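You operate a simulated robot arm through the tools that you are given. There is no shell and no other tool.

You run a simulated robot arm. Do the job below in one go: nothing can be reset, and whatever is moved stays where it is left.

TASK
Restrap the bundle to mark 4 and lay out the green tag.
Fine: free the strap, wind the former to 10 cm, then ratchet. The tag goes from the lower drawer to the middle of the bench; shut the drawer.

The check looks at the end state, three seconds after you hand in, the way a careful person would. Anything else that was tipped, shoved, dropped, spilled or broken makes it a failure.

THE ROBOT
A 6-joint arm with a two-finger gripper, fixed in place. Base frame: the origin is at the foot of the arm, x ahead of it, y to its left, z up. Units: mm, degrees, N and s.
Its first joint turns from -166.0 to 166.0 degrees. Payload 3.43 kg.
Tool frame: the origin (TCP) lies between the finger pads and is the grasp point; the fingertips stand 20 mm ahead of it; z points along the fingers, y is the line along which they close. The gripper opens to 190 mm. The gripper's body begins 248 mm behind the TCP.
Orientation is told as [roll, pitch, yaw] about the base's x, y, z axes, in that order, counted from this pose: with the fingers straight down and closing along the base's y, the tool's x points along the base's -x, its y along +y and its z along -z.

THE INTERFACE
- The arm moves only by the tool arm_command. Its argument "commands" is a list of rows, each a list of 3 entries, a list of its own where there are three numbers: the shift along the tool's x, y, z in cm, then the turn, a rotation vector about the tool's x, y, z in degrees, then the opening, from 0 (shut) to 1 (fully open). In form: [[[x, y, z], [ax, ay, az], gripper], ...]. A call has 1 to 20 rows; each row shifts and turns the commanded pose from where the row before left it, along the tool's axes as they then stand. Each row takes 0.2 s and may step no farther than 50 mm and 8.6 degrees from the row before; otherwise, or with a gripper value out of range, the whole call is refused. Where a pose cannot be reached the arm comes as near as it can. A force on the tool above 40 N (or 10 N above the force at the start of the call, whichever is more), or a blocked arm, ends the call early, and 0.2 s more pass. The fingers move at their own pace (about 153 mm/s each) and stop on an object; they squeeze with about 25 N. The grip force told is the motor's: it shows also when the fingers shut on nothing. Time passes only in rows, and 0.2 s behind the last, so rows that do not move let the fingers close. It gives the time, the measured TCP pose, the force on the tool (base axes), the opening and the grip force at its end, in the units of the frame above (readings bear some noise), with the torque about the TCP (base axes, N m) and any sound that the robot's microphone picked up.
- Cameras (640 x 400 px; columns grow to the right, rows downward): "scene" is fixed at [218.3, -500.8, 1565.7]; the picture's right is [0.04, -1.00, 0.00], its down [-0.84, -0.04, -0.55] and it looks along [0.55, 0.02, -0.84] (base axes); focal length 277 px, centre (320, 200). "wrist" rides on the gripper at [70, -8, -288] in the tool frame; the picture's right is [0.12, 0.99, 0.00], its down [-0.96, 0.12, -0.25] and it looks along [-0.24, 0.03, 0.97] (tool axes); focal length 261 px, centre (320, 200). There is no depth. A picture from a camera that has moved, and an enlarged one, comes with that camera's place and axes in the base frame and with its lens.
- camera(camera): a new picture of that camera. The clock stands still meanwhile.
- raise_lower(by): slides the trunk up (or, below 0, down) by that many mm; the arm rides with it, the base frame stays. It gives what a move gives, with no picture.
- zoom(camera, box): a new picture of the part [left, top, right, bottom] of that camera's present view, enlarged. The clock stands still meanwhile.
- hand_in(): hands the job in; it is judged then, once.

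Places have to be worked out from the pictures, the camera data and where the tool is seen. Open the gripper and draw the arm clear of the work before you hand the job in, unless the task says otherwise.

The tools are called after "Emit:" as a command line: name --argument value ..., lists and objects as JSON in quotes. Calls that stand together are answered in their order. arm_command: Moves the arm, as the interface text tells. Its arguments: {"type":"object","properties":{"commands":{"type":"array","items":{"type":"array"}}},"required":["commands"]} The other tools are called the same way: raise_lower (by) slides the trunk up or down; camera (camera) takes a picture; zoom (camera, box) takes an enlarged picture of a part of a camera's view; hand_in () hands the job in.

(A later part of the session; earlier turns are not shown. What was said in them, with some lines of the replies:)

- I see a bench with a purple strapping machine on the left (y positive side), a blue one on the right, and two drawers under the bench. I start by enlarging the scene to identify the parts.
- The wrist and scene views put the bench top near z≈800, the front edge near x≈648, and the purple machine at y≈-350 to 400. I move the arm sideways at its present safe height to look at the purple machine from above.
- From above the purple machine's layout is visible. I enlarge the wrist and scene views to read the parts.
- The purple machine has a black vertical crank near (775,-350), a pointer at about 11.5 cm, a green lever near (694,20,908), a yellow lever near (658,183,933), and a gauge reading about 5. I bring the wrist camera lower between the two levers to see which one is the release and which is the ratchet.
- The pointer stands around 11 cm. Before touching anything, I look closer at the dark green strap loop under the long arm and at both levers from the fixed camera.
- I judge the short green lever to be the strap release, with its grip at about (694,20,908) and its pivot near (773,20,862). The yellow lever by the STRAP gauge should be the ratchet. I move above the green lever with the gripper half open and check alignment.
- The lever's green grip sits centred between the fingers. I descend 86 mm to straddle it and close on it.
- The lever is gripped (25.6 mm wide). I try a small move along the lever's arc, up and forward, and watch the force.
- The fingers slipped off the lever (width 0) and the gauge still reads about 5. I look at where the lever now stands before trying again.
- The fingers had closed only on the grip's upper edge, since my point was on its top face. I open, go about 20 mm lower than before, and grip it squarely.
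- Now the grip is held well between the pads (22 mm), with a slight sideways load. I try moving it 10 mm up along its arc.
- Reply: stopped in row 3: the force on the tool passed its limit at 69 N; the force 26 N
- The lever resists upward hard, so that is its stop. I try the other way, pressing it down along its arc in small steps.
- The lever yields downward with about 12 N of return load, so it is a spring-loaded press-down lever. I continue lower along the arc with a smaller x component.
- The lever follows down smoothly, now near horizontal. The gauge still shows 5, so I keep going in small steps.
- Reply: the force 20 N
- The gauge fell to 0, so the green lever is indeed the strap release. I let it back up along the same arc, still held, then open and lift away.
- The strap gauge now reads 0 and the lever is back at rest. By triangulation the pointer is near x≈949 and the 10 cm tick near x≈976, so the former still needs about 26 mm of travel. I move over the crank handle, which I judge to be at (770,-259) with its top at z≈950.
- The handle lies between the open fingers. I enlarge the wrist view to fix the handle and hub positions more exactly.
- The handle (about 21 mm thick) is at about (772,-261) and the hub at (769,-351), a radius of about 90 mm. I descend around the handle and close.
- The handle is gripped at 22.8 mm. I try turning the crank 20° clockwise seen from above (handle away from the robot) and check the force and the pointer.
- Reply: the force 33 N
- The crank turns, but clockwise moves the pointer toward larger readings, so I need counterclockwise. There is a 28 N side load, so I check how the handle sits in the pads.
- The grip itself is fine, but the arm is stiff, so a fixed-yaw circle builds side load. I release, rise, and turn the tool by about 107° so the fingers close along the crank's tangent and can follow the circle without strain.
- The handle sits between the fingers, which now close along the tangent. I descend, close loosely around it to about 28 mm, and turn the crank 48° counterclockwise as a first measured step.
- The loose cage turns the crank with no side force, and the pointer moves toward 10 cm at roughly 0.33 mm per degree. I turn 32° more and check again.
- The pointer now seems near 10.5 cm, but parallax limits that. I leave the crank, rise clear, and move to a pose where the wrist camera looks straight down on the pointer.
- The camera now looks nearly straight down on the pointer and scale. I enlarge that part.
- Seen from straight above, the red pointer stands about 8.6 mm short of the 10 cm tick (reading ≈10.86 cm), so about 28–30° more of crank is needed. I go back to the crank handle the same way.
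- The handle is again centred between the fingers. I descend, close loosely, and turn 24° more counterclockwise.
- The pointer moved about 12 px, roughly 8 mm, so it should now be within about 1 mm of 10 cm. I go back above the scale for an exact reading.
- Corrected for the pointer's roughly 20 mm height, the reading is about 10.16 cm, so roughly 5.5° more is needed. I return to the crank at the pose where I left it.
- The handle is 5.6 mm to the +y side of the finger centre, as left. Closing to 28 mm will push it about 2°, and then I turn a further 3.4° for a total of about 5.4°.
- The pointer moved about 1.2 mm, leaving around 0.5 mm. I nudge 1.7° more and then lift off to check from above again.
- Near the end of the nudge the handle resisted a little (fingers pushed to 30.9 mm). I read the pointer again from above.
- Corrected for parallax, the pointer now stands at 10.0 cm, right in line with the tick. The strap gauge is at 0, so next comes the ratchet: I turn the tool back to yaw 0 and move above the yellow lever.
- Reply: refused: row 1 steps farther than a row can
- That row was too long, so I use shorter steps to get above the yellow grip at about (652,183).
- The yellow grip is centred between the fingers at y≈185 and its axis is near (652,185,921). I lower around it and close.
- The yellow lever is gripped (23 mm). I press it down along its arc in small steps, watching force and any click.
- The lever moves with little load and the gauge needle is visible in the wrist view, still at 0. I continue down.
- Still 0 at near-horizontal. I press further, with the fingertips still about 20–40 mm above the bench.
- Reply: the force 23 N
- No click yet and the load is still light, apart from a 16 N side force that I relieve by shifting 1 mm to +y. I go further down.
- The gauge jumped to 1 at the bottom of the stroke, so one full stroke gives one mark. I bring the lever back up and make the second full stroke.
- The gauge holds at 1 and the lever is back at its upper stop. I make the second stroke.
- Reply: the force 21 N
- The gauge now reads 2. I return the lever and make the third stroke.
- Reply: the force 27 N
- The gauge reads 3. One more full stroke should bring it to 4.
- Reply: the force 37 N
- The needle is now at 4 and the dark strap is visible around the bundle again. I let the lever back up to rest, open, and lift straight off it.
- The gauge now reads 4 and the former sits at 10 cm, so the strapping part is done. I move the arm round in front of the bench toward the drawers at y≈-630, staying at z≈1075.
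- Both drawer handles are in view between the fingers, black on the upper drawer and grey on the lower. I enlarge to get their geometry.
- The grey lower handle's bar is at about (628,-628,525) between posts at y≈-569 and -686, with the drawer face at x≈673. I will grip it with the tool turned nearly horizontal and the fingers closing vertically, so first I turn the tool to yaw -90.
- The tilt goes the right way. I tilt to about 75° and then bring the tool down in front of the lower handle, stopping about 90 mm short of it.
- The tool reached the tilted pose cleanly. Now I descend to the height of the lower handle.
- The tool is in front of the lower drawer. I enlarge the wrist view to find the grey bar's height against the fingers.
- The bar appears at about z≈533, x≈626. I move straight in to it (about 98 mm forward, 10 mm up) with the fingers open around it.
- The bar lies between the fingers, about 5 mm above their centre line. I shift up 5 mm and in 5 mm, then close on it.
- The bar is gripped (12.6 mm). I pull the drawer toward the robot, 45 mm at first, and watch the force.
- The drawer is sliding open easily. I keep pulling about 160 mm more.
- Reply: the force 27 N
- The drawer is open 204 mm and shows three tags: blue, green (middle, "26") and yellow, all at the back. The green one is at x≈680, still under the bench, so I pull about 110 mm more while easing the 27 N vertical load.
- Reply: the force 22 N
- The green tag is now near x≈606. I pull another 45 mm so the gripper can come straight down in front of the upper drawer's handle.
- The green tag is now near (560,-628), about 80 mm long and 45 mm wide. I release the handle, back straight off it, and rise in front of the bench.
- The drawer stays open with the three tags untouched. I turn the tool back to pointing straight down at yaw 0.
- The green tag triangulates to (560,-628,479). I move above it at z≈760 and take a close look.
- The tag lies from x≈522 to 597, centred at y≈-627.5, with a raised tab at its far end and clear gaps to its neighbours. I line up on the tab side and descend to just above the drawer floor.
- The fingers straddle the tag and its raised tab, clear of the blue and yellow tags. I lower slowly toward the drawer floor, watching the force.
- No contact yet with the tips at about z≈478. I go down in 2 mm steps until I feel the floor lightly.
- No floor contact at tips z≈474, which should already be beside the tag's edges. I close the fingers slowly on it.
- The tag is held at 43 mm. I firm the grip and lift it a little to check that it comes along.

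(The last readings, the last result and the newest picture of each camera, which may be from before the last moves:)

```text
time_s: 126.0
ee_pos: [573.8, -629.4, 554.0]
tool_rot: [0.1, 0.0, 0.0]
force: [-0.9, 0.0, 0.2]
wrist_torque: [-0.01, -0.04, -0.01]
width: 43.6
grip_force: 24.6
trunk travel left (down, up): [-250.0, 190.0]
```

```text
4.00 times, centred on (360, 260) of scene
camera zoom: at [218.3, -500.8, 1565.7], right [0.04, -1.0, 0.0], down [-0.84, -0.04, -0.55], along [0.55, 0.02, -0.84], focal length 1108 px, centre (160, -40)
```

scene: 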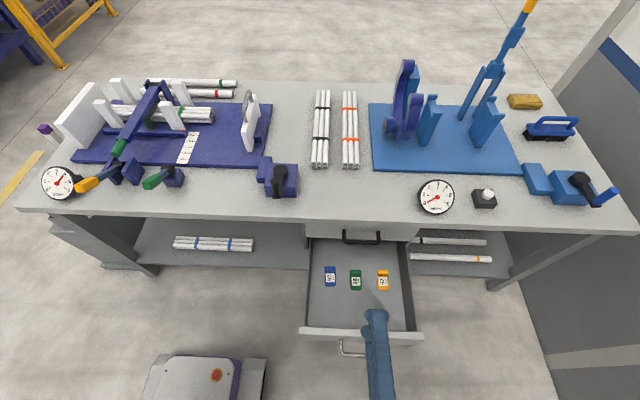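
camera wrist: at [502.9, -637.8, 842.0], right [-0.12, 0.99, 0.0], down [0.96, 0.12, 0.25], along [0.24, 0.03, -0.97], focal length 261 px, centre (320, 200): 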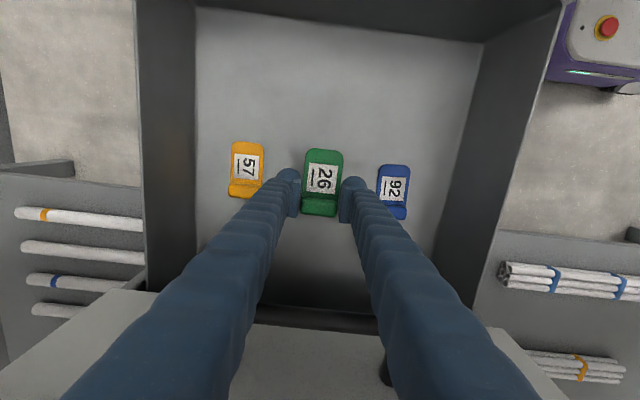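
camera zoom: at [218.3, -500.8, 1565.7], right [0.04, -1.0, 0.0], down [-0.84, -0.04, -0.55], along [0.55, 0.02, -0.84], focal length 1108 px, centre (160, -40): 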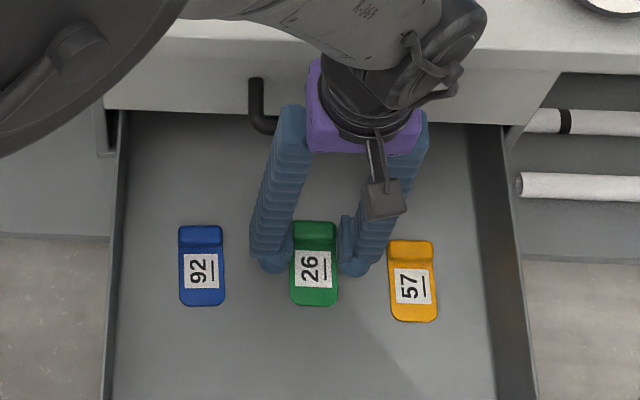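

The green tag is off the drawer floor and firmly held, with the others undisturbed. I draw back slightly and lift it straight up clear of the bench.

Emit:
arm_command --commands '[[[2, 0, -3], [0, 0, 0], 0], [[2, 0, -4.5], [0, 0, 0], 0], [[0, 0, -4.8], [0, 0, 0], 0], [[0, 0, -4.8], [0, 0, 0], 0], [[0, 0, -4.8], [0, 0, 0], 0], [[0, 0, -4.8], [0, 0, 0], 0], [[0, 0, -4.8], [0, 0, 0], 0], [[0, 0, -4.8], [0, 0, 0], 0], [[0, 0, -4.8], [0, 0, 0], 0], [[0, 0, 0], [0, 0, 0], 0]]'

Emit:
camera --camera "wrist"

Emit:
camera --camera "scene"

```text
time_s: 128.2
ee_pos: [534.4, -628.0, 965.9]
tool_rot: [0.0, 0.1, -0.1]
force: [-0.5, -0.2, 0.0]
wrist_torque: [-0.09, 0.01, 0.02]
width: 43.4
grip_force: 25.4
trunk travel left (down, up): [-250.0, 190.0]
```

```text
taken
camera wrist: at [464.9, -637.5, 1253.6], right [-0.12, 0.99, 0.0], down [0.96, 0.12, 0.25], along [0.24, 0.03, -0.97], focal length 261 px, centre (320, 200)
```

wrist: 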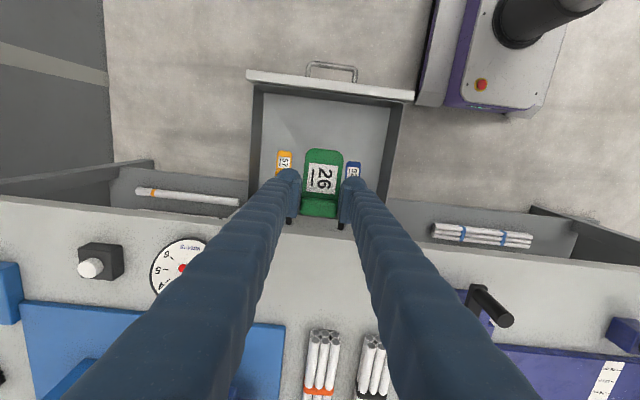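

```text
taken
```

scene: 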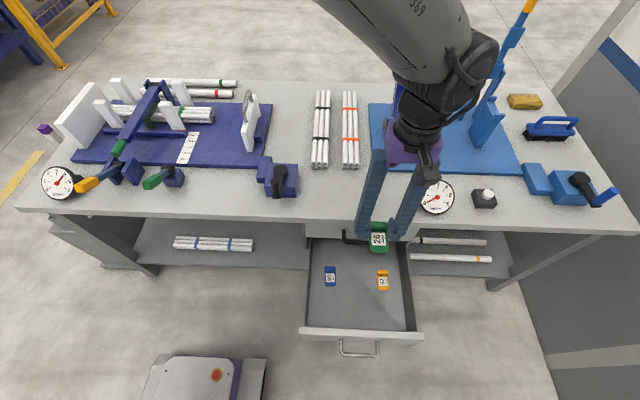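

The tag is held level above the bench. I carry it to the bench's middle, over the free space in front of the two bundles at about (775,-523).

Emit:
arm_command --commands '[[[-4.27, 1.75, 0], [0, 0, 0], 0], [[-4.27, 1.75, 0], [0, 0, 0], 0], [[-4.27, 1.75, 0], [0, 0, 0], 0], [[-4.27, 1.75, 0], [0, 0, 0], 0], [[-4.27, 1.75, 0], [0, 0, 0], 0], [[-4.27, 1.75, 0], [0, 0, 0], 0], [[0, 0, 3], [0, 0, 0], 0], [[0, 0, 3], [0, 0, 0], 0], [[0, 0, 0], [0, 0, 0], 0]]'

Emit:
camera --camera "wrist"

Emit:
camera --camera "scene"

```text
time_s: 130.2
ee_pos: [790.1, -522.2, 905.8]
tool_rot: [0.0, 0.2, 0.0]
force: [0.8, 0.5, 0.0]
wrist_torque: [0.02, 0.04, 0.02]
width: 43.5
grip_force: 25.4
trunk travel left (down, up): [-250.0, 190.0]
```

```text
taken
camera wrist: at [720.0, -531.0, 1194.2], right [-0.12, 0.99, 0.0], down [0.96, 0.12, 0.25], along [0.24, 0.03, -0.97], focal length 261 px, centre (320, 200)
```

wrist: 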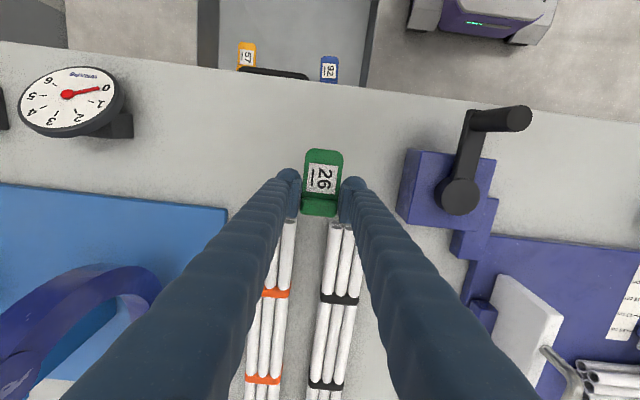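

```text
taken
```

scene: 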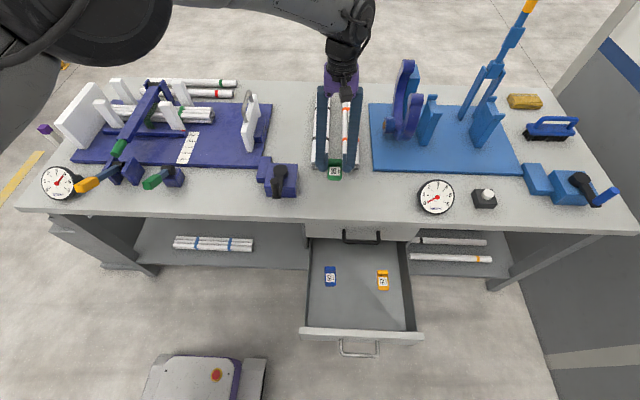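

The tag hangs over free bench, but the bundles start near x≈842, so I shift back 20 mm for clearance and lower toward the surface.

Emit:
arm_command --commands '[[[2, 0, 2], [0, 0, 0], 0], [[0, 0, 2.5], [0, 0, 0], 0], [[0, 0, 2.0], [0, 0, 0], 0], [[0, 0, 0], [0, 0, 0], 0]]'

Emit:
zoom --camera "scene" --box '[280, 130, 400, 220]'

Emit:
camera --camera "wrist"

```text
time_s: 131.2
ee_pos: [771.0, -522.4, 841.0]
tool_rot: [0.1, 0.1, -0.1]
force: [0.2, -1.0, -0.4]
wrist_torque: [0.01, -0.02, 0.01]
width: 43.5
grip_force: 24.8
trunk travel left (down, up): [-250.0, 190.0]
```

```text
4.44 times, centred on (340, 175) of scene
camera zoom: at [218.3, -500.8, 1565.7], right [0.04, -1.0, 0.0], down [-0.84, -0.04, -0.55], along [0.55, 0.02, -0.84], focal length 1232 px, centre (231, 311)
```

zoom: 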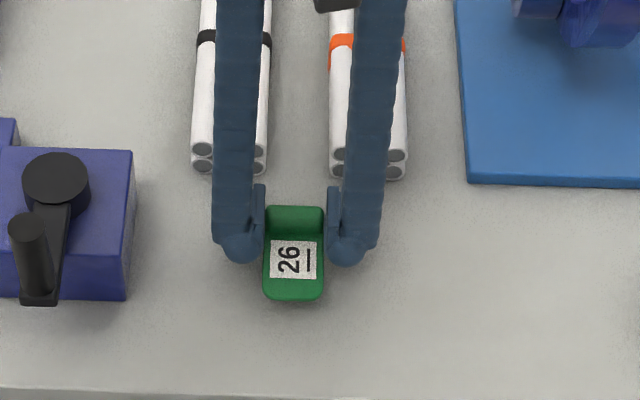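

```text
taken
camera wrist: at [700.6, -531.6, 1128.7], right [-0.12, 0.99, 0.0], down [0.96, 0.12, 0.25], along [0.24, 0.03, -0.97], focal length 261 px, centre (320, 200)
```

wrist: 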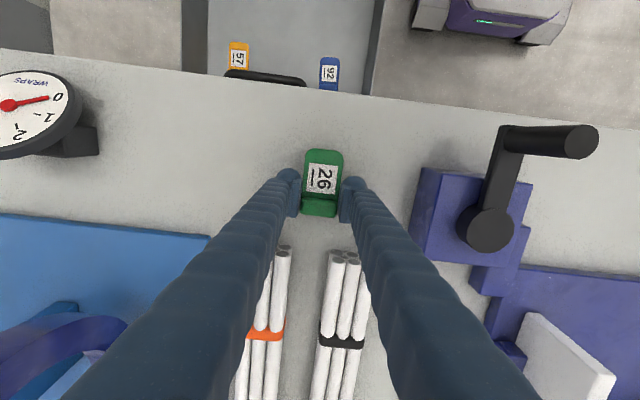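

There is ample room around the tag. I lower in small increments, feeling for contact with the bench.

Emit:
arm_command --commands '[[[0, 0, 0.4], [0, 0, 0], 0], [[0, 0, 0.4], [0, 0, 0], 0], [[0, 0, 0], [0, 0, 0], 0]]'

Emit:
arm_command --commands '[[[0, 0, 0.3], [0, 0, 0], 0], [[0, 0, 0], [0, 0, 0], 0]]'

Emit:
arm_command --commands '[[[0, 0, 0.2], [0, 0, 0], 0], [[0, 0, 0], [0, 0, 0], 0]]'

```text
time_s: 132.0
ee_pos: [770.4, -523.5, 833.2]
tool_rot: [0.0, 0.1, 0.0]
force: [0.6, -0.6, -0.9]
wrist_torque: [0.04, -0.02, 0.01]
width: 43.4
grip_force: 24.6
trunk travel left (down, up): [-250.0, 190.0]
```

```text
time_s: 132.6
ee_pos: [771.6, -523.3, 831.0]
tool_rot: [0.0, 0.1, 0.0]
force: [0.4, 0.0, -0.5]
wrist_torque: [0.0, 0.03, 0.02]
width: 43.5
grip_force: 24.8
trunk travel left (down, up): [-250.0, 190.0]
```

```text
time_s: 133.2
ee_pos: [771.4, -523.4, 829.4]
tool_rot: [-0.1, 0.1, 0.0]
force: [0.2, -0.8, -0.5]
wrist_torque: [-0.01, 0.0, 0.02]
width: 43.6
grip_force: 24.5
trunk travel left (down, up): [-250.0, 190.0]
```

No contact yet at TCP z≈829. I keep stepping down 2 mm at a time.

Emit:
arm_command --commands '[[[0, 0, 0.2], [0, 0, 0], 0], [[0, 0, 0], [0, 0, 0], 0]]'

Emit:
arm_command --commands '[[[0, 0, 0.2], [0, 0, 0], 0], [[0, 0, 0], [0, 0, 0], 0]]'

Emit:
arm_command --commands '[[[0, 0, 0.15], [0, 0, 0], 0], [[0, 0, 0], [0, 0, 0], 0]]'

```text
time_s: 133.8
ee_pos: [772.1, -523.0, 825.7]
tool_rot: [0.0, 0.0, -0.2]
force: [0.9, -1.0, 0.0]
wrist_torque: [-0.01, 0.01, 0.01]
width: 43.3
grip_force: 25.4
trunk travel left (down, up): [-250.0, 190.0]
```

```text
time_s: 134.4
ee_pos: [771.4, -524.1, 824.0]
tool_rot: [0.0, 0.1, 0.0]
force: [0.5, 0.1, -0.2]
wrist_torque: [-0.03, -0.01, 0.01]
width: 43.1
grip_force: 24.8
trunk travel left (down, up): [-250.0, 190.0]
```

```text
time_s: 135.0
ee_pos: [771.3, -523.9, 822.0]
tool_rot: [0.0, 0.1, 0.0]
force: [0.8, 0.1, -0.5]
wrist_torque: [-0.03, -0.06, 0.02]
width: 43.4
grip_force: 25.1
trunk travel left (down, up): [-250.0, 190.0]
```

Still free at tips z≈802. I continue in 1.5 mm steps.

Emit:
arm_command --commands '[[[0, 0, 0.15], [0, 0, 0], 0], [[0, 0, 0], [0, 0, 0], 0]]'

Emit:
arm_command --commands '[[[0, 0, 0.15], [0, 0, 0], 0], [[0, 0, 0], [0, 0, 0], 0]]'

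Emit:
zoom --camera "scene" --box '[300, 145, 370, 200]'

```text
time_s: 135.6
ee_pos: [773.0, -524.1, 819.9]
tool_rot: [0.0, 0.2, 0.0]
force: [0.8, 0.9, -0.2]
wrist_torque: [0.01, 0.0, 0.0]
width: 43.3
grip_force: 25.0
trunk travel left (down, up): [-250.0, 190.0]
```

```text
time_s: 136.2
ee_pos: [772.5, -523.6, 819.5]
tool_rot: [0.0, 0.0, 0.0]
force: [-0.3, 2.5, 7.6]
wrist_torque: [0.08, 0.09, 0.02]
width: 43.3
grip_force: 25.0
trunk travel left (down, up): [-250.0, 190.0]
```

```text
7.27 times, centred on (335, 172) of scene
camera zoom: at [218.3, -500.8, 1565.7], right [0.04, -1.0, 0.0], down [-0.84, -0.04, -0.55], along [0.55, 0.02, -0.84], focal length 2016 px, centre (211, 400)
```

zoom: 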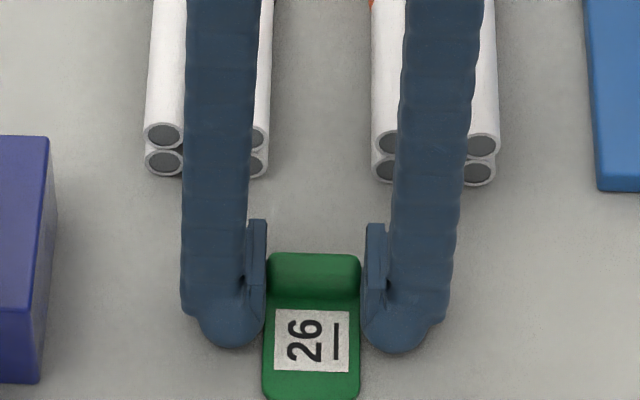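

The bench was touched at 7.6 N, so the tag is down. I open the fingers and rise straight up.

Emit:
arm_command --commands '[[[0, 0, 0], [0, 0, 0], 0.26], [[0, 0, 0], [0, 0, 0], 0.32], [[0, 0, 0], [0, 0, 0], 0.36], [[0, 0, -1], [0, 0, 0], 0.36], [[0, 0, -3], [0, 0, 0], 0.36], [[0, 0, -4], [0, 0, 0], 0.36], [[0, 0, -4.5], [0, 0, 0], 0.36], [[0, 0, -4.5], [0, 0, 0], 0.36], [[0, 0, 0], [0, 0, 0], 0.36]]'

Emit:
camera --camera "wrist"

Emit:
camera --camera "scene"

```text
time_s: 138.2
ee_pos: [773.7, -523.1, 988.8]
tool_rot: [0.0, 0.1, 0.0]
force: [-0.4, 0.2, -0.4]
wrist_torque: [-0.05, 0.01, 0.03]
width: 68.4
grip_force: 0.1
trunk travel left (down, up): [-250.0, 190.0]
```

```text
taken
camera wrist: at [703.0, -532.3, 1275.7], right [-0.12, 0.99, 0.0], down [0.96, 0.12, 0.25], along [0.24, 0.03, -0.97], focal length 261 px, centre (320, 200)
```

wrist: 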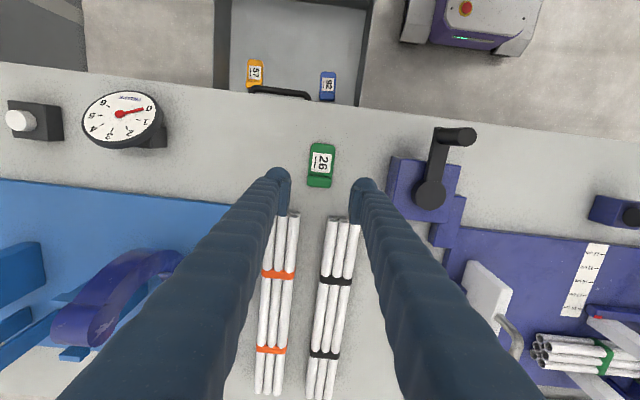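

```text
taken
```

scene: 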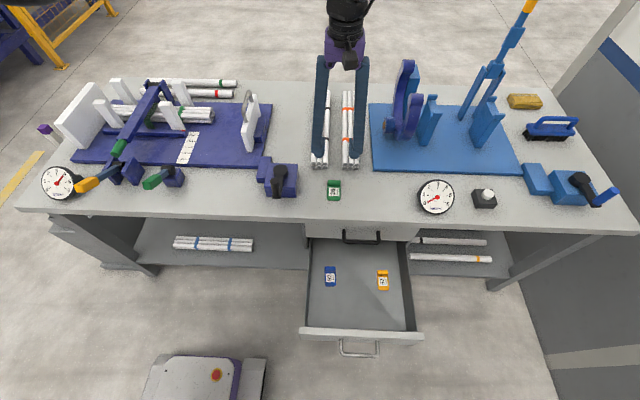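

The green tag lies flat on the bench at about (757,-524). Now I return to the front of the open drawer to shut it, starting by drawing back from the bench.

Emit:
arm_command --commands '[[[4.85, -1.15, 0], [0, 0, 0], 0.3], [[4.85, -1.15, 0], [0, 0, 0], 0.3], [[4.85, -1.15, 0], [0, 0, 0], 0.3], [[4.85, -1.15, 0], [0, 0, 0], 0.3], [[4.85, -1.15, 0], [0, 0, 0], 0.3], [[4.85, -1.15, 0], [0, 0, 0], 0.3], [[4.85, -1.15, 0], [0, 0, 0], 0.3], [[4.85, -1.15, 0], [0, 0, 0], 0.3], [[4.85, -1.15, 0], [0, 0, 0], 0.3], [[0, 0, 0], [0, 0, 0], 0.3]]'

Emit:
arm_command --commands '[[[0, 0, 1.38], [0, 0, 8.2], 0.3], [[0, 0, 1.38], [0, 0, 8.2], 0.3], [[0, 0, 1.38], [0, 0, 8.2], 0.3], [[0, 0, 1.38], [0, 0, 8.2], 0.3], [[0, 0, 1.38], [0, 0, 8.2], 0.3], [[0, 0, 1.38], [0, 0, 8.2], 0.3], [[0, 0, 1.38], [0, 0, 8.2], 0.3], [[0, 0, 1.38], [0, 0, 8.2], 0.3], [[0, 0, 1.38], [0, 0, 8.2], 0.3], [[0, 0, 1.38], [0, 0, 8.2], 0.3], [[0, 0, 1.38], [0, 0, 8.0], 0.3], [[0, 0, 0], [0, 0, 0], 0.3]]'

Emit:
arm_command --commands '[[[0, 0, 0], [-8.3, 0, 0], 0.3], [[0, 0, 0], [-8.3, 0, 0], 0.3], [[0, 0, 0], [-8.3, 0, 0], 0.3], [[0, 0, 0], [-8.3, 0, 0], 0.3], [[0, 0, 0], [-8.3, 0, 0], 0.3], [[0, 0, 0], [-8.3, 0, 0], 0.3], [[0, 0, 0], [-8.3, 0, 0], 0.3], [[0, 0, 0], [-8.3, 0, 0], 0.3], [[0, 0, 0], [-8.3, 0, 0], 0.3], [[0, 0, 0], [-0.3, 0, 0], 0.3], [[0, 0, 0], [0, 0, 0], 0.3]]'

Emit:
camera --camera "wrist"

Emit:
camera --camera "scene"

```text
time_s: 140.4
ee_pos: [334.7, -627.3, 988.6]
tool_rot: [0.0, 0.1, 0.1]
force: [0.1, -0.6, 0.4]
wrist_torque: [0.03, 0.0, 0.06]
width: 56.9
grip_force: 0.1
trunk travel left (down, up): [-250.0, 190.0]
```

```text
time_s: 143.0
ee_pos: [332.3, -626.7, 837.9]
tool_rot: [-0.2, 0.0, -90.1]
force: [-0.1, 0.0, 0.0]
wrist_torque: [0.06, 0.01, -0.01]
width: 56.8
grip_force: 0.0
trunk travel left (down, up): [-250.0, 190.0]
```

```text
time_s: 145.4
ee_pos: [335.4, -627.2, 838.2]
tool_rot: [75.0, 0.0, -89.9]
force: [0.2, 0.8, -0.1]
wrist_torque: [0.0, 0.02, -0.02]
width: 56.9
grip_force: 0.1
trunk travel left (down, up): [-250.0, 190.0]
```

```text
taken
camera wrist: at [54.8, -556.6, 904.3], right [0.26, 0.12, 0.96], down [-0.21, -0.96, 0.18], along [0.94, -0.25, -0.22], focal length 261 px, centre (320, 200)
```

wrist: 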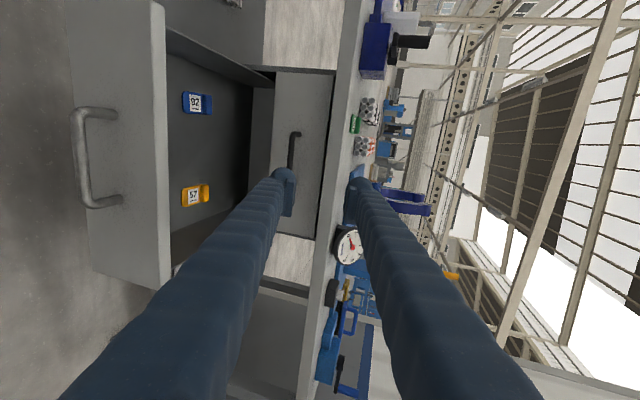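

```text
taken
```

scene: 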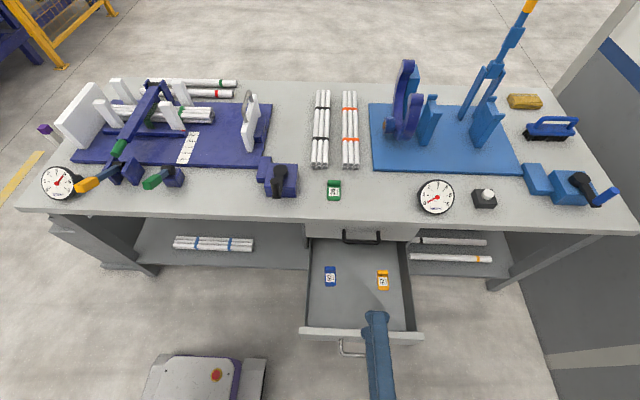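

The drawer, handle and remaining tags are as I left them. I retrace my earlier path down to the front of the grey handle.

Emit:
arm_command --commands '[[[0, -4.3, -1.0], [0, 0, 0], 0.3], [[0, -4.3, -1.0], [0, 0, 0], 0.3], [[0, -4.3, -0.5], [0, 0, 0], 0.3], [[0, -4.3, 0], [0, 0, 0], 0.3], [[0, -4.3, 0], [0, 0, 0], 0.3], [[0, -4.3, 0.8], [0, 0, 0], 0.3], [[0, -4.3, 1.0], [0, 0, 0], 0.3], [[0, 0, 0], [0, 0, 0], 0.3]]'

Emit:
zoom --camera "wrist" --box '[240, 110, 400, 260]'

Emit:
zoom --camera "scene" --box '[280, 220, 440, 380]'

```text
time_s: 147.2
ee_pos: [248.8, -626.5, 548.7]
tool_rot: [75.0, 0.0, -90.0]
force: [-0.6, 0.6, 0.0]
wrist_torque: [0.0, -0.04, 0.02]
width: 56.8
grip_force: 0.1
trunk travel left (down, up): [-250.0, 190.0]
```

```text
2.67 times, centred on (320, 185) of wrist
camera zoom: at [-30.5, -555.8, 614.2], right [0.26, 0.12, 0.96], down [-0.21, -0.96, 0.17], along [0.94, -0.25, -0.22], focal length 695 px, centre (320, 240)
```

zoom: 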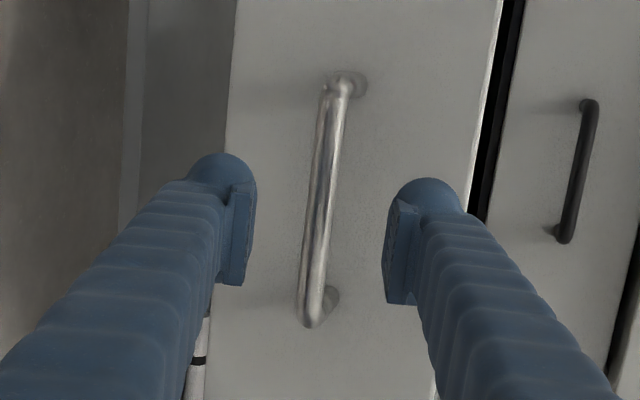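

```text
2.50 times, centred on (360, 300) of scene
camera zoom: at [218.3, -500.8, 1565.7], right [0.04, -1.0, 0.0], down [-0.84, -0.04, -0.55], along [0.55, 0.02, -0.84], focal length 693 px, centre (220, -50)
```

zoom: 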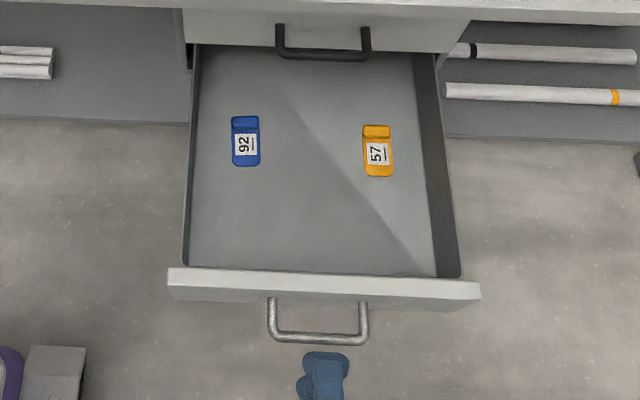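

The bar is centred between the fingers. I advance 40 mm along the tool axis and grip it.

Emit:
arm_command --commands '[[[0, 0, 2.5], [0, 0, 0], 0.3], [[0, 0, 1.5], [0, 0, 0], 0.3], [[0, 0, 0], [0, 0, 0], 0.15], [[0, 0, 0], [0, 0, 0], 0.0], [[0, 0, 0], [0, 0, 0], 0.0]]'

Emit:
zoom --camera "wrist" --box '[240, 110, 400, 260]'

```text
time_s: 148.4
ee_pos: [287.6, -625.1, 538.6]
tool_rot: [75.0, 0.0, -90.0]
force: [0.2, -0.6, 5.2]
wrist_torque: [0.1, -0.04, -0.03]
width: 12.5
grip_force: 45.0
trunk travel left (down, up): [-250.0, 190.0]
```

```text
2.67 times, centred on (320, 185) of wrist
camera zoom: at [7.9, -555.8, 603.9], right [0.26, 0.12, 0.96], down [-0.21, -0.96, 0.18], along [0.94, -0.25, -0.22], focal length 695 px, centre (320, 240)
```

zoom: 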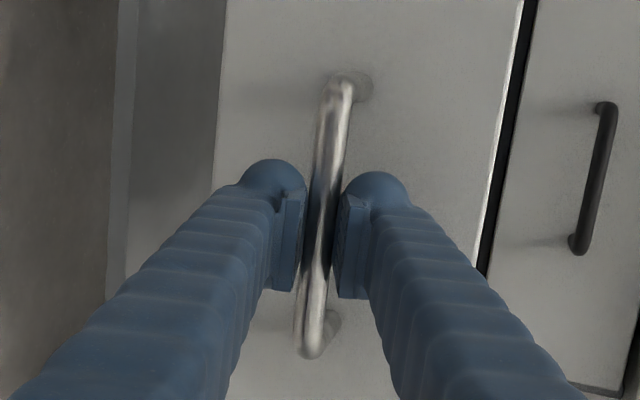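

The handle is held again. I push the drawer in at the same pace as it was opened, half way first.

Emit:
arm_command --commands '[[[0, 0.26, 0.97], [0, 0, 0], 0], [[0, 0.52, 1.93], [0, 0, 0], 0], [[0, 0.52, 1.93], [0, 0, 0], 0], [[0, 0.52, 1.93], [0, 0, 0], 0], [[0, 0.52, 1.93], [0, 0, 0], 0], [[0, 0.52, 1.93], [0, 0, 0], 0], [[0, 0.52, 1.93], [0, 0, 0], 0], [[0, 0.52, 1.93], [0, 0, 0], 0], [[0, 0.52, 1.93], [0, 0, 0], 0], [[0, 0, 0], [0, 0, 0], 0]]'

Emit:
camera --camera "scene"

```text
time_s: 150.6
ee_pos: [457.9, -626.8, 538.0]
tool_rot: [75.0, 0.0, -89.9]
force: [-0.9, 6.5, 9.6]
wrist_torque: [0.05, -0.1, 0.33]
width: 12.6
grip_force: 44.8
trunk travel left (down, up): [-250.0, 190.0]
```

```text
taken
```

scene: 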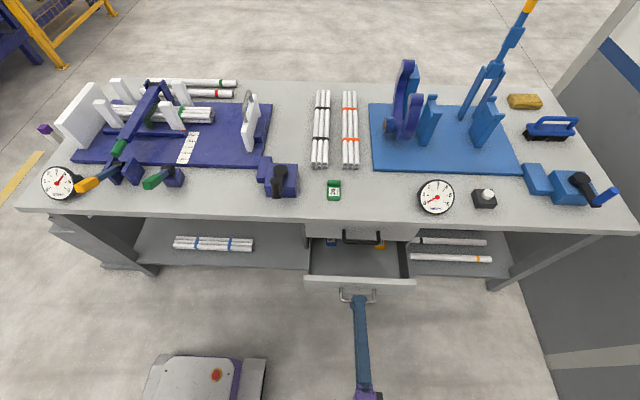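

The drawer runs in smoothly. I push on to about 20 mm from shut.

Emit:
arm_command --commands '[[[0, 0.52, 1.93], [0, 0, 0], 0], [[0, 0.52, 1.93], [0, 0, 0], 0], [[0, 0.52, 1.93], [0, 0, 0], 0], [[0, 0.52, 1.93], [0, 0, 0], 0], [[0, 0.52, 1.93], [0, 0, 0], 0], [[0, 0.52, 1.93], [0, 0, 0], 0], [[0, 0.52, 1.93], [0, 0, 0], 0], [[0, 0, 0], [0, 0, 0], 0]]'

Emit:
arm_command --commands '[[[0, 0.26, 0.97], [0, 0, 0], 0], [[0, 0.13, 0.48], [0, 0, 0], 0], [[0, 0, 0], [0, 0, 0], 0]]'

Emit:
zoom --camera "scene" --box '[290, 200, 430, 310]'

```text
time_s: 152.4
ee_pos: [599.1, -625.6, 537.5]
tool_rot: [74.9, 0.1, -90.1]
force: [-0.8, 16.2, 7.2]
wrist_torque: [1.0, -0.1, 0.14]
width: 12.5
grip_force: 44.8
trunk travel left (down, up): [-250.0, 190.0]
```

```text
time_s: 153.2
ee_pos: [614.5, -624.8, 538.7]
tool_rot: [74.9, 0.0, -90.0]
force: [0.4, 18.5, 4.5]
wrist_torque: [-0.01, -0.04, 0.15]
width: 12.5
grip_force: 45.1
trunk travel left (down, up): [-250.0, 190.0]
```

```text
3.64 times, centred on (360, 255) of scene
camera zoom: at [218.3, -500.8, 1565.7], right [0.04, -1.0, 0.0], down [-0.84, -0.04, -0.55], along [0.55, 0.02, -0.84], focal length 1008 px, centre (174, 0)
```

zoom: 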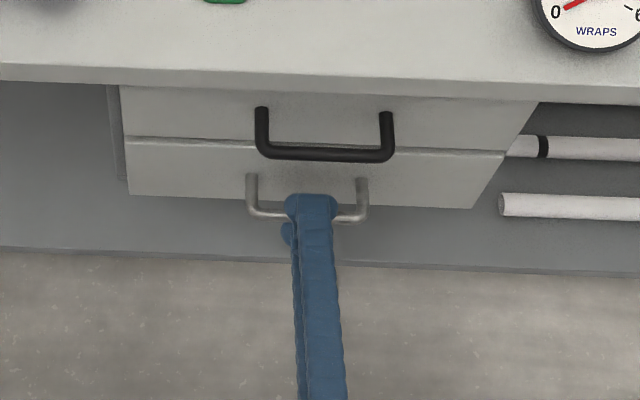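

Almost shut. I push in the last few millimetres in small steps until I feel the stop, and ease the sideways load.

Emit:
arm_command --commands '[[[0.08, 0.05, 0.2], [0, 0, 0], 0], [[0, 0.05, 0.2], [0, 0, 0], 0], [[0, 0, 0], [0, 0, 0], 0]]'

Emit:
arm_command --commands '[[[0, 0.04, 0.15], [0, 0, 0], 0], [[0, 0, 0], [0, 0, 0], 0]]'

Emit:
zoom --camera "scene" --box '[290, 200, 430, 310]'

```text
time_s: 154.0
ee_pos: [617.2, -626.9, 538.2]
tool_rot: [74.9, 0.0, -90.2]
force: [-13.6, 11.7, -2.0]
wrist_torque: [-1.0, -0.02, 0.23]
width: 12.2
grip_force: 44.6
trunk travel left (down, up): [-250.0, 190.0]
```

```text
time_s: 154.8
ee_pos: [616.8, -626.0, 537.8]
tool_rot: [74.8, 0.0, -90.1]
force: [-9.5, 2.7, 1.4]
wrist_torque: [-1.1, 0.02, 0.09]
width: 12.6
grip_force: 45.1
trunk travel left (down, up): [-250.0, 190.0]
stopped in row 2: the force on the tool passed its limit at 41 N (the readings are from after the stop); the commanded pose is now the measured one
```

```text
3.64 times, centred on (360, 255) of scene
camera zoom: at [218.3, -500.8, 1565.7], right [0.04, -1.0, 0.0], down [-0.84, -0.04, -0.55], along [0.55, 0.02, -0.84], focal length 1008 px, centre (174, 0)
```

zoom: 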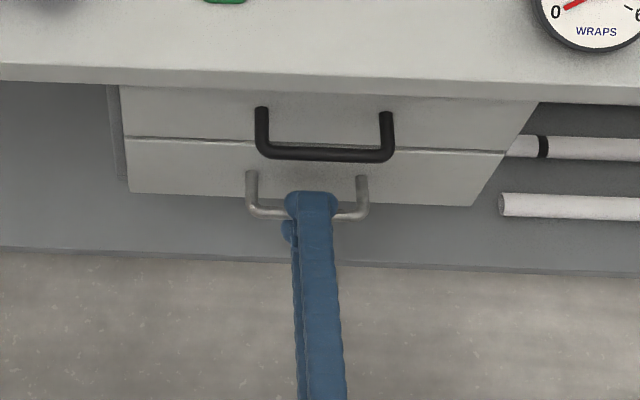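

The drawer hit its stop and its face lines up with where it was at the start. I open the fingers, back straight off the handle, and draw away.

Emit:
arm_command --commands '[[[0, 0, 0], [0, 0, 0], 0.15], [[0, 0, 0], [0, 0, 0], 0.3], [[0, 0, 0], [0, 0, 0], 0.3], [[0, -0.4, -1.5], [0, 0, 0], 0.3], [[0, -0.8, -2.9], [0, 0, 0], 0.3], [[0, -1.0, -3.9], [0, 0, 0], 0.3], [[0, -1.0, -3.9], [0, 0, 0], 0.3], [[0, 0, 0], [0, 0, 0], 0.3]]'

Emit:
camera --camera "wrist"

Emit:
camera --camera "scene"

Emit:
zoom --camera "scene" --box '[290, 200, 430, 310]'

```text
time_s: 156.6
ee_pos: [493.2, -624.7, 538.5]
tool_rot: [74.9, 0.1, -89.9]
force: [0.3, 0.0, 0.3]
wrist_torque: [-0.01, -0.01, -0.03]
width: 57.3
grip_force: 0.1
trunk travel left (down, up): [-250.0, 190.0]
```

```text
taken
camera wrist: at [213.5, -554.9, 605.0], right [0.26, 0.12, 0.96], down [-0.21, -0.96, 0.17], along [0.94, -0.25, -0.22], focal length 261 px, centre (320, 200)
```

wrist: 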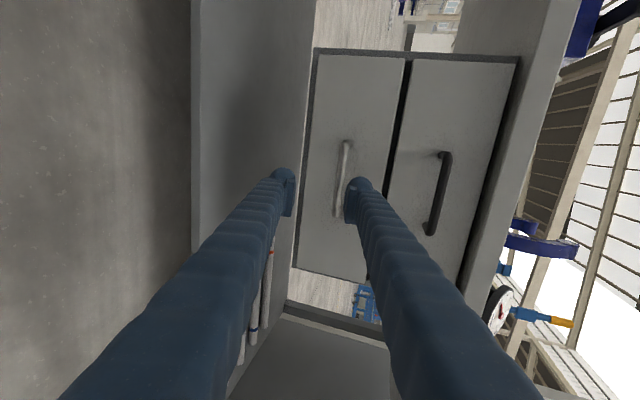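

```text
taken
```

scene: 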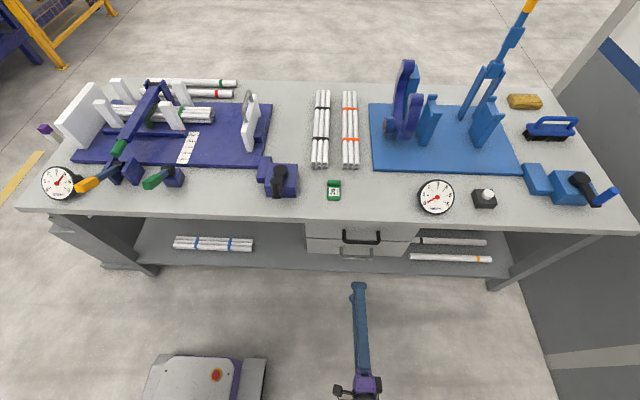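

```text
3.64 times, centred on (360, 255) of scene
camera zoom: at [218.3, -500.8, 1565.7], right [0.04, -1.0, 0.0], down [-0.84, -0.04, -0.55], along [0.55, 0.02, -0.84], focal length 1008 px, centre (174, 0)
```

zoom: 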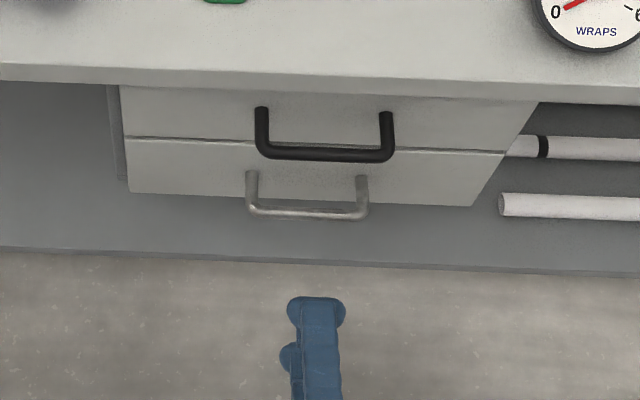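

The drawer is fully shut, as at the start. I check the strap gauge, the pointer and the tag once more before handing in.

Emit:
zoom --camera "scene" --box '[30, 140, 130, 210]'

Emit:
zoom --camera "scene" --box '[150, 110, 220, 160]'

Emit:
zoom --camera "scene" --box '[280, 130, 400, 220]'

Emit:
zoom --camera "scene" --box '[60, 60, 320, 220]'

```text
5.71 times, centred on (80, 175) of scene
camera zoom: at [218.3, -500.8, 1565.7], right [0.04, -1.0, 0.0], down [-0.84, -0.04, -0.55], along [0.55, 0.02, -0.84], focal length 1584 px, centre (1691, 343)
```

zoom: 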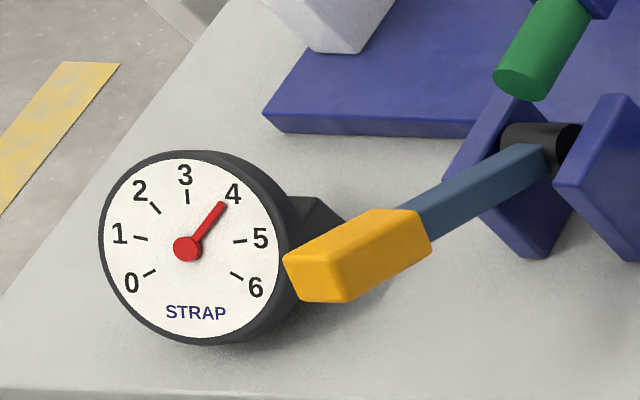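

```text
8.00 times, centred on (185, 135) of scene
camera zoom: at [218.3, -500.8, 1565.7], right [0.04, -1.0, 0.0], down [-0.84, -0.04, -0.55], along [0.55, 0.02, -0.84], focal length 2217 px, centre (1400, 720)
```

zoom: 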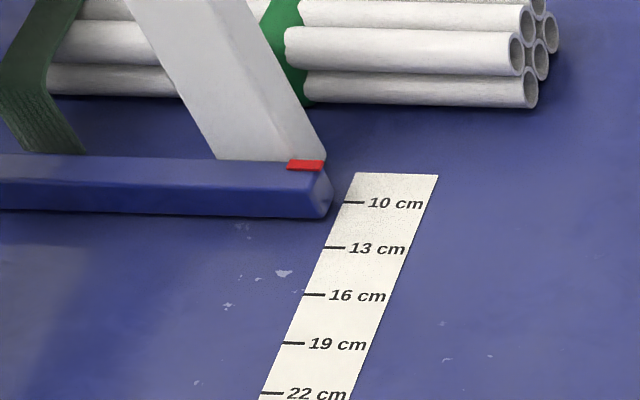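

```text
4.44 times, centred on (340, 175) of scene
camera zoom: at [218.3, -500.8, 1565.7], right [0.04, -1.0, 0.0], down [-0.84, -0.04, -0.55], along [0.55, 0.02, -0.84], focal length 1232 px, centre (231, 311)
```

zoom: 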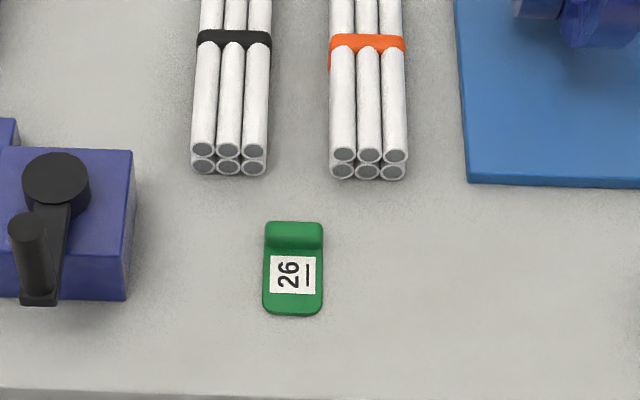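

```text
2.46 times, centred on (190, 140) of scene
camera zoom: at [218.3, -500.8, 1565.7], right [0.04, -1.0, 0.0], down [-0.84, -0.04, -0.55], along [0.55, 0.02, -0.84], focal length 682 px, centre (640, 348)
```

zoom: 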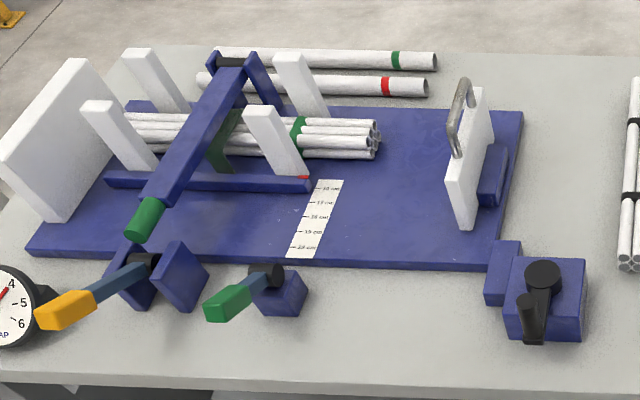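

The gauge reads 4, the pointer is unchanged at 10 cm, the strap is on, the tag lies flat and the levers are at rest. I draw the arm further back and open the gripper fully before handing in.

Emit:
arm_command --commands '[[[0, -1.1, -4.2], [0, 0, 0], 0.4], [[0, -1.1, -4.2], [0, 0, 0], 0.6], [[0, 4.3, -1.15], [0, 0, 0], 0.8], [[0, 4.3, -1.15], [0, 0, 0], 1], [[0, 4.3, -1.15], [0, 0, 0], 1], [[0, 4.3, -1.15], [0, 0, 0], 1], [[0, 4.3, -1.15], [0, 0, 0], 1], [[0, 4.3, -1.15], [0, 0, 0], 1], [[0, 0, 0], [0, 0, 0], 1]]'

Emit:
camera --camera "scene"

```text
time_s: 158.6
ee_pos: [404.3, -624.2, 806.5]
tool_rot: [74.9, 0.1, -90.1]
force: [0.1, 1.1, 1.3]
wrist_torque: [-0.01, 0.06, -0.05]
width: 190.2
grip_force: 0.0
trunk travel left (down, up): [-250.0, 190.0]
```

```text
taken
```

scene: 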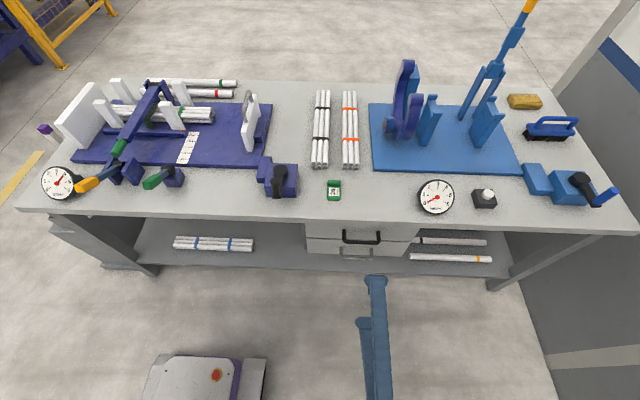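

The arm is clear with the gripper open, the drawer is shut, the tag is on the middle of the bench, the strap gauge is at 4 and the former is at 10 cm. I hand in the job.

Emit:
hand_in

```text
The job is handed in.
```

The bundle is restrapped to mark 4, and the green tag is out on the bench with the lower drawer shut. I've handed the job in, but no verdict has come back.

- **Strap:** I freed it with the short green lever, which dropped the gauge from 5 to 0. Four full strokes of the yellow ratchet lever then brought the gauge to 4.
- **Former:** I wound it with the crank. Seen from above and corrected for viewing angle, the pointer reads 10.0 cm, give or take about half a millimetre.
- **Green tag:** Tag 26 lies flat at about x 757, y -524 mm. That is midway along the bench but toward the front edge, because the bench's centre is beyond the arm's reach and the loose bundles start at about x 840.
- **Drawer:** I pushed it back to its stop, and its face lines up as it did at the start. The blue and yellow tags stayed inside.

Nothing else looks moved in the final pictures. The arm is back from the bench with the gripper open.
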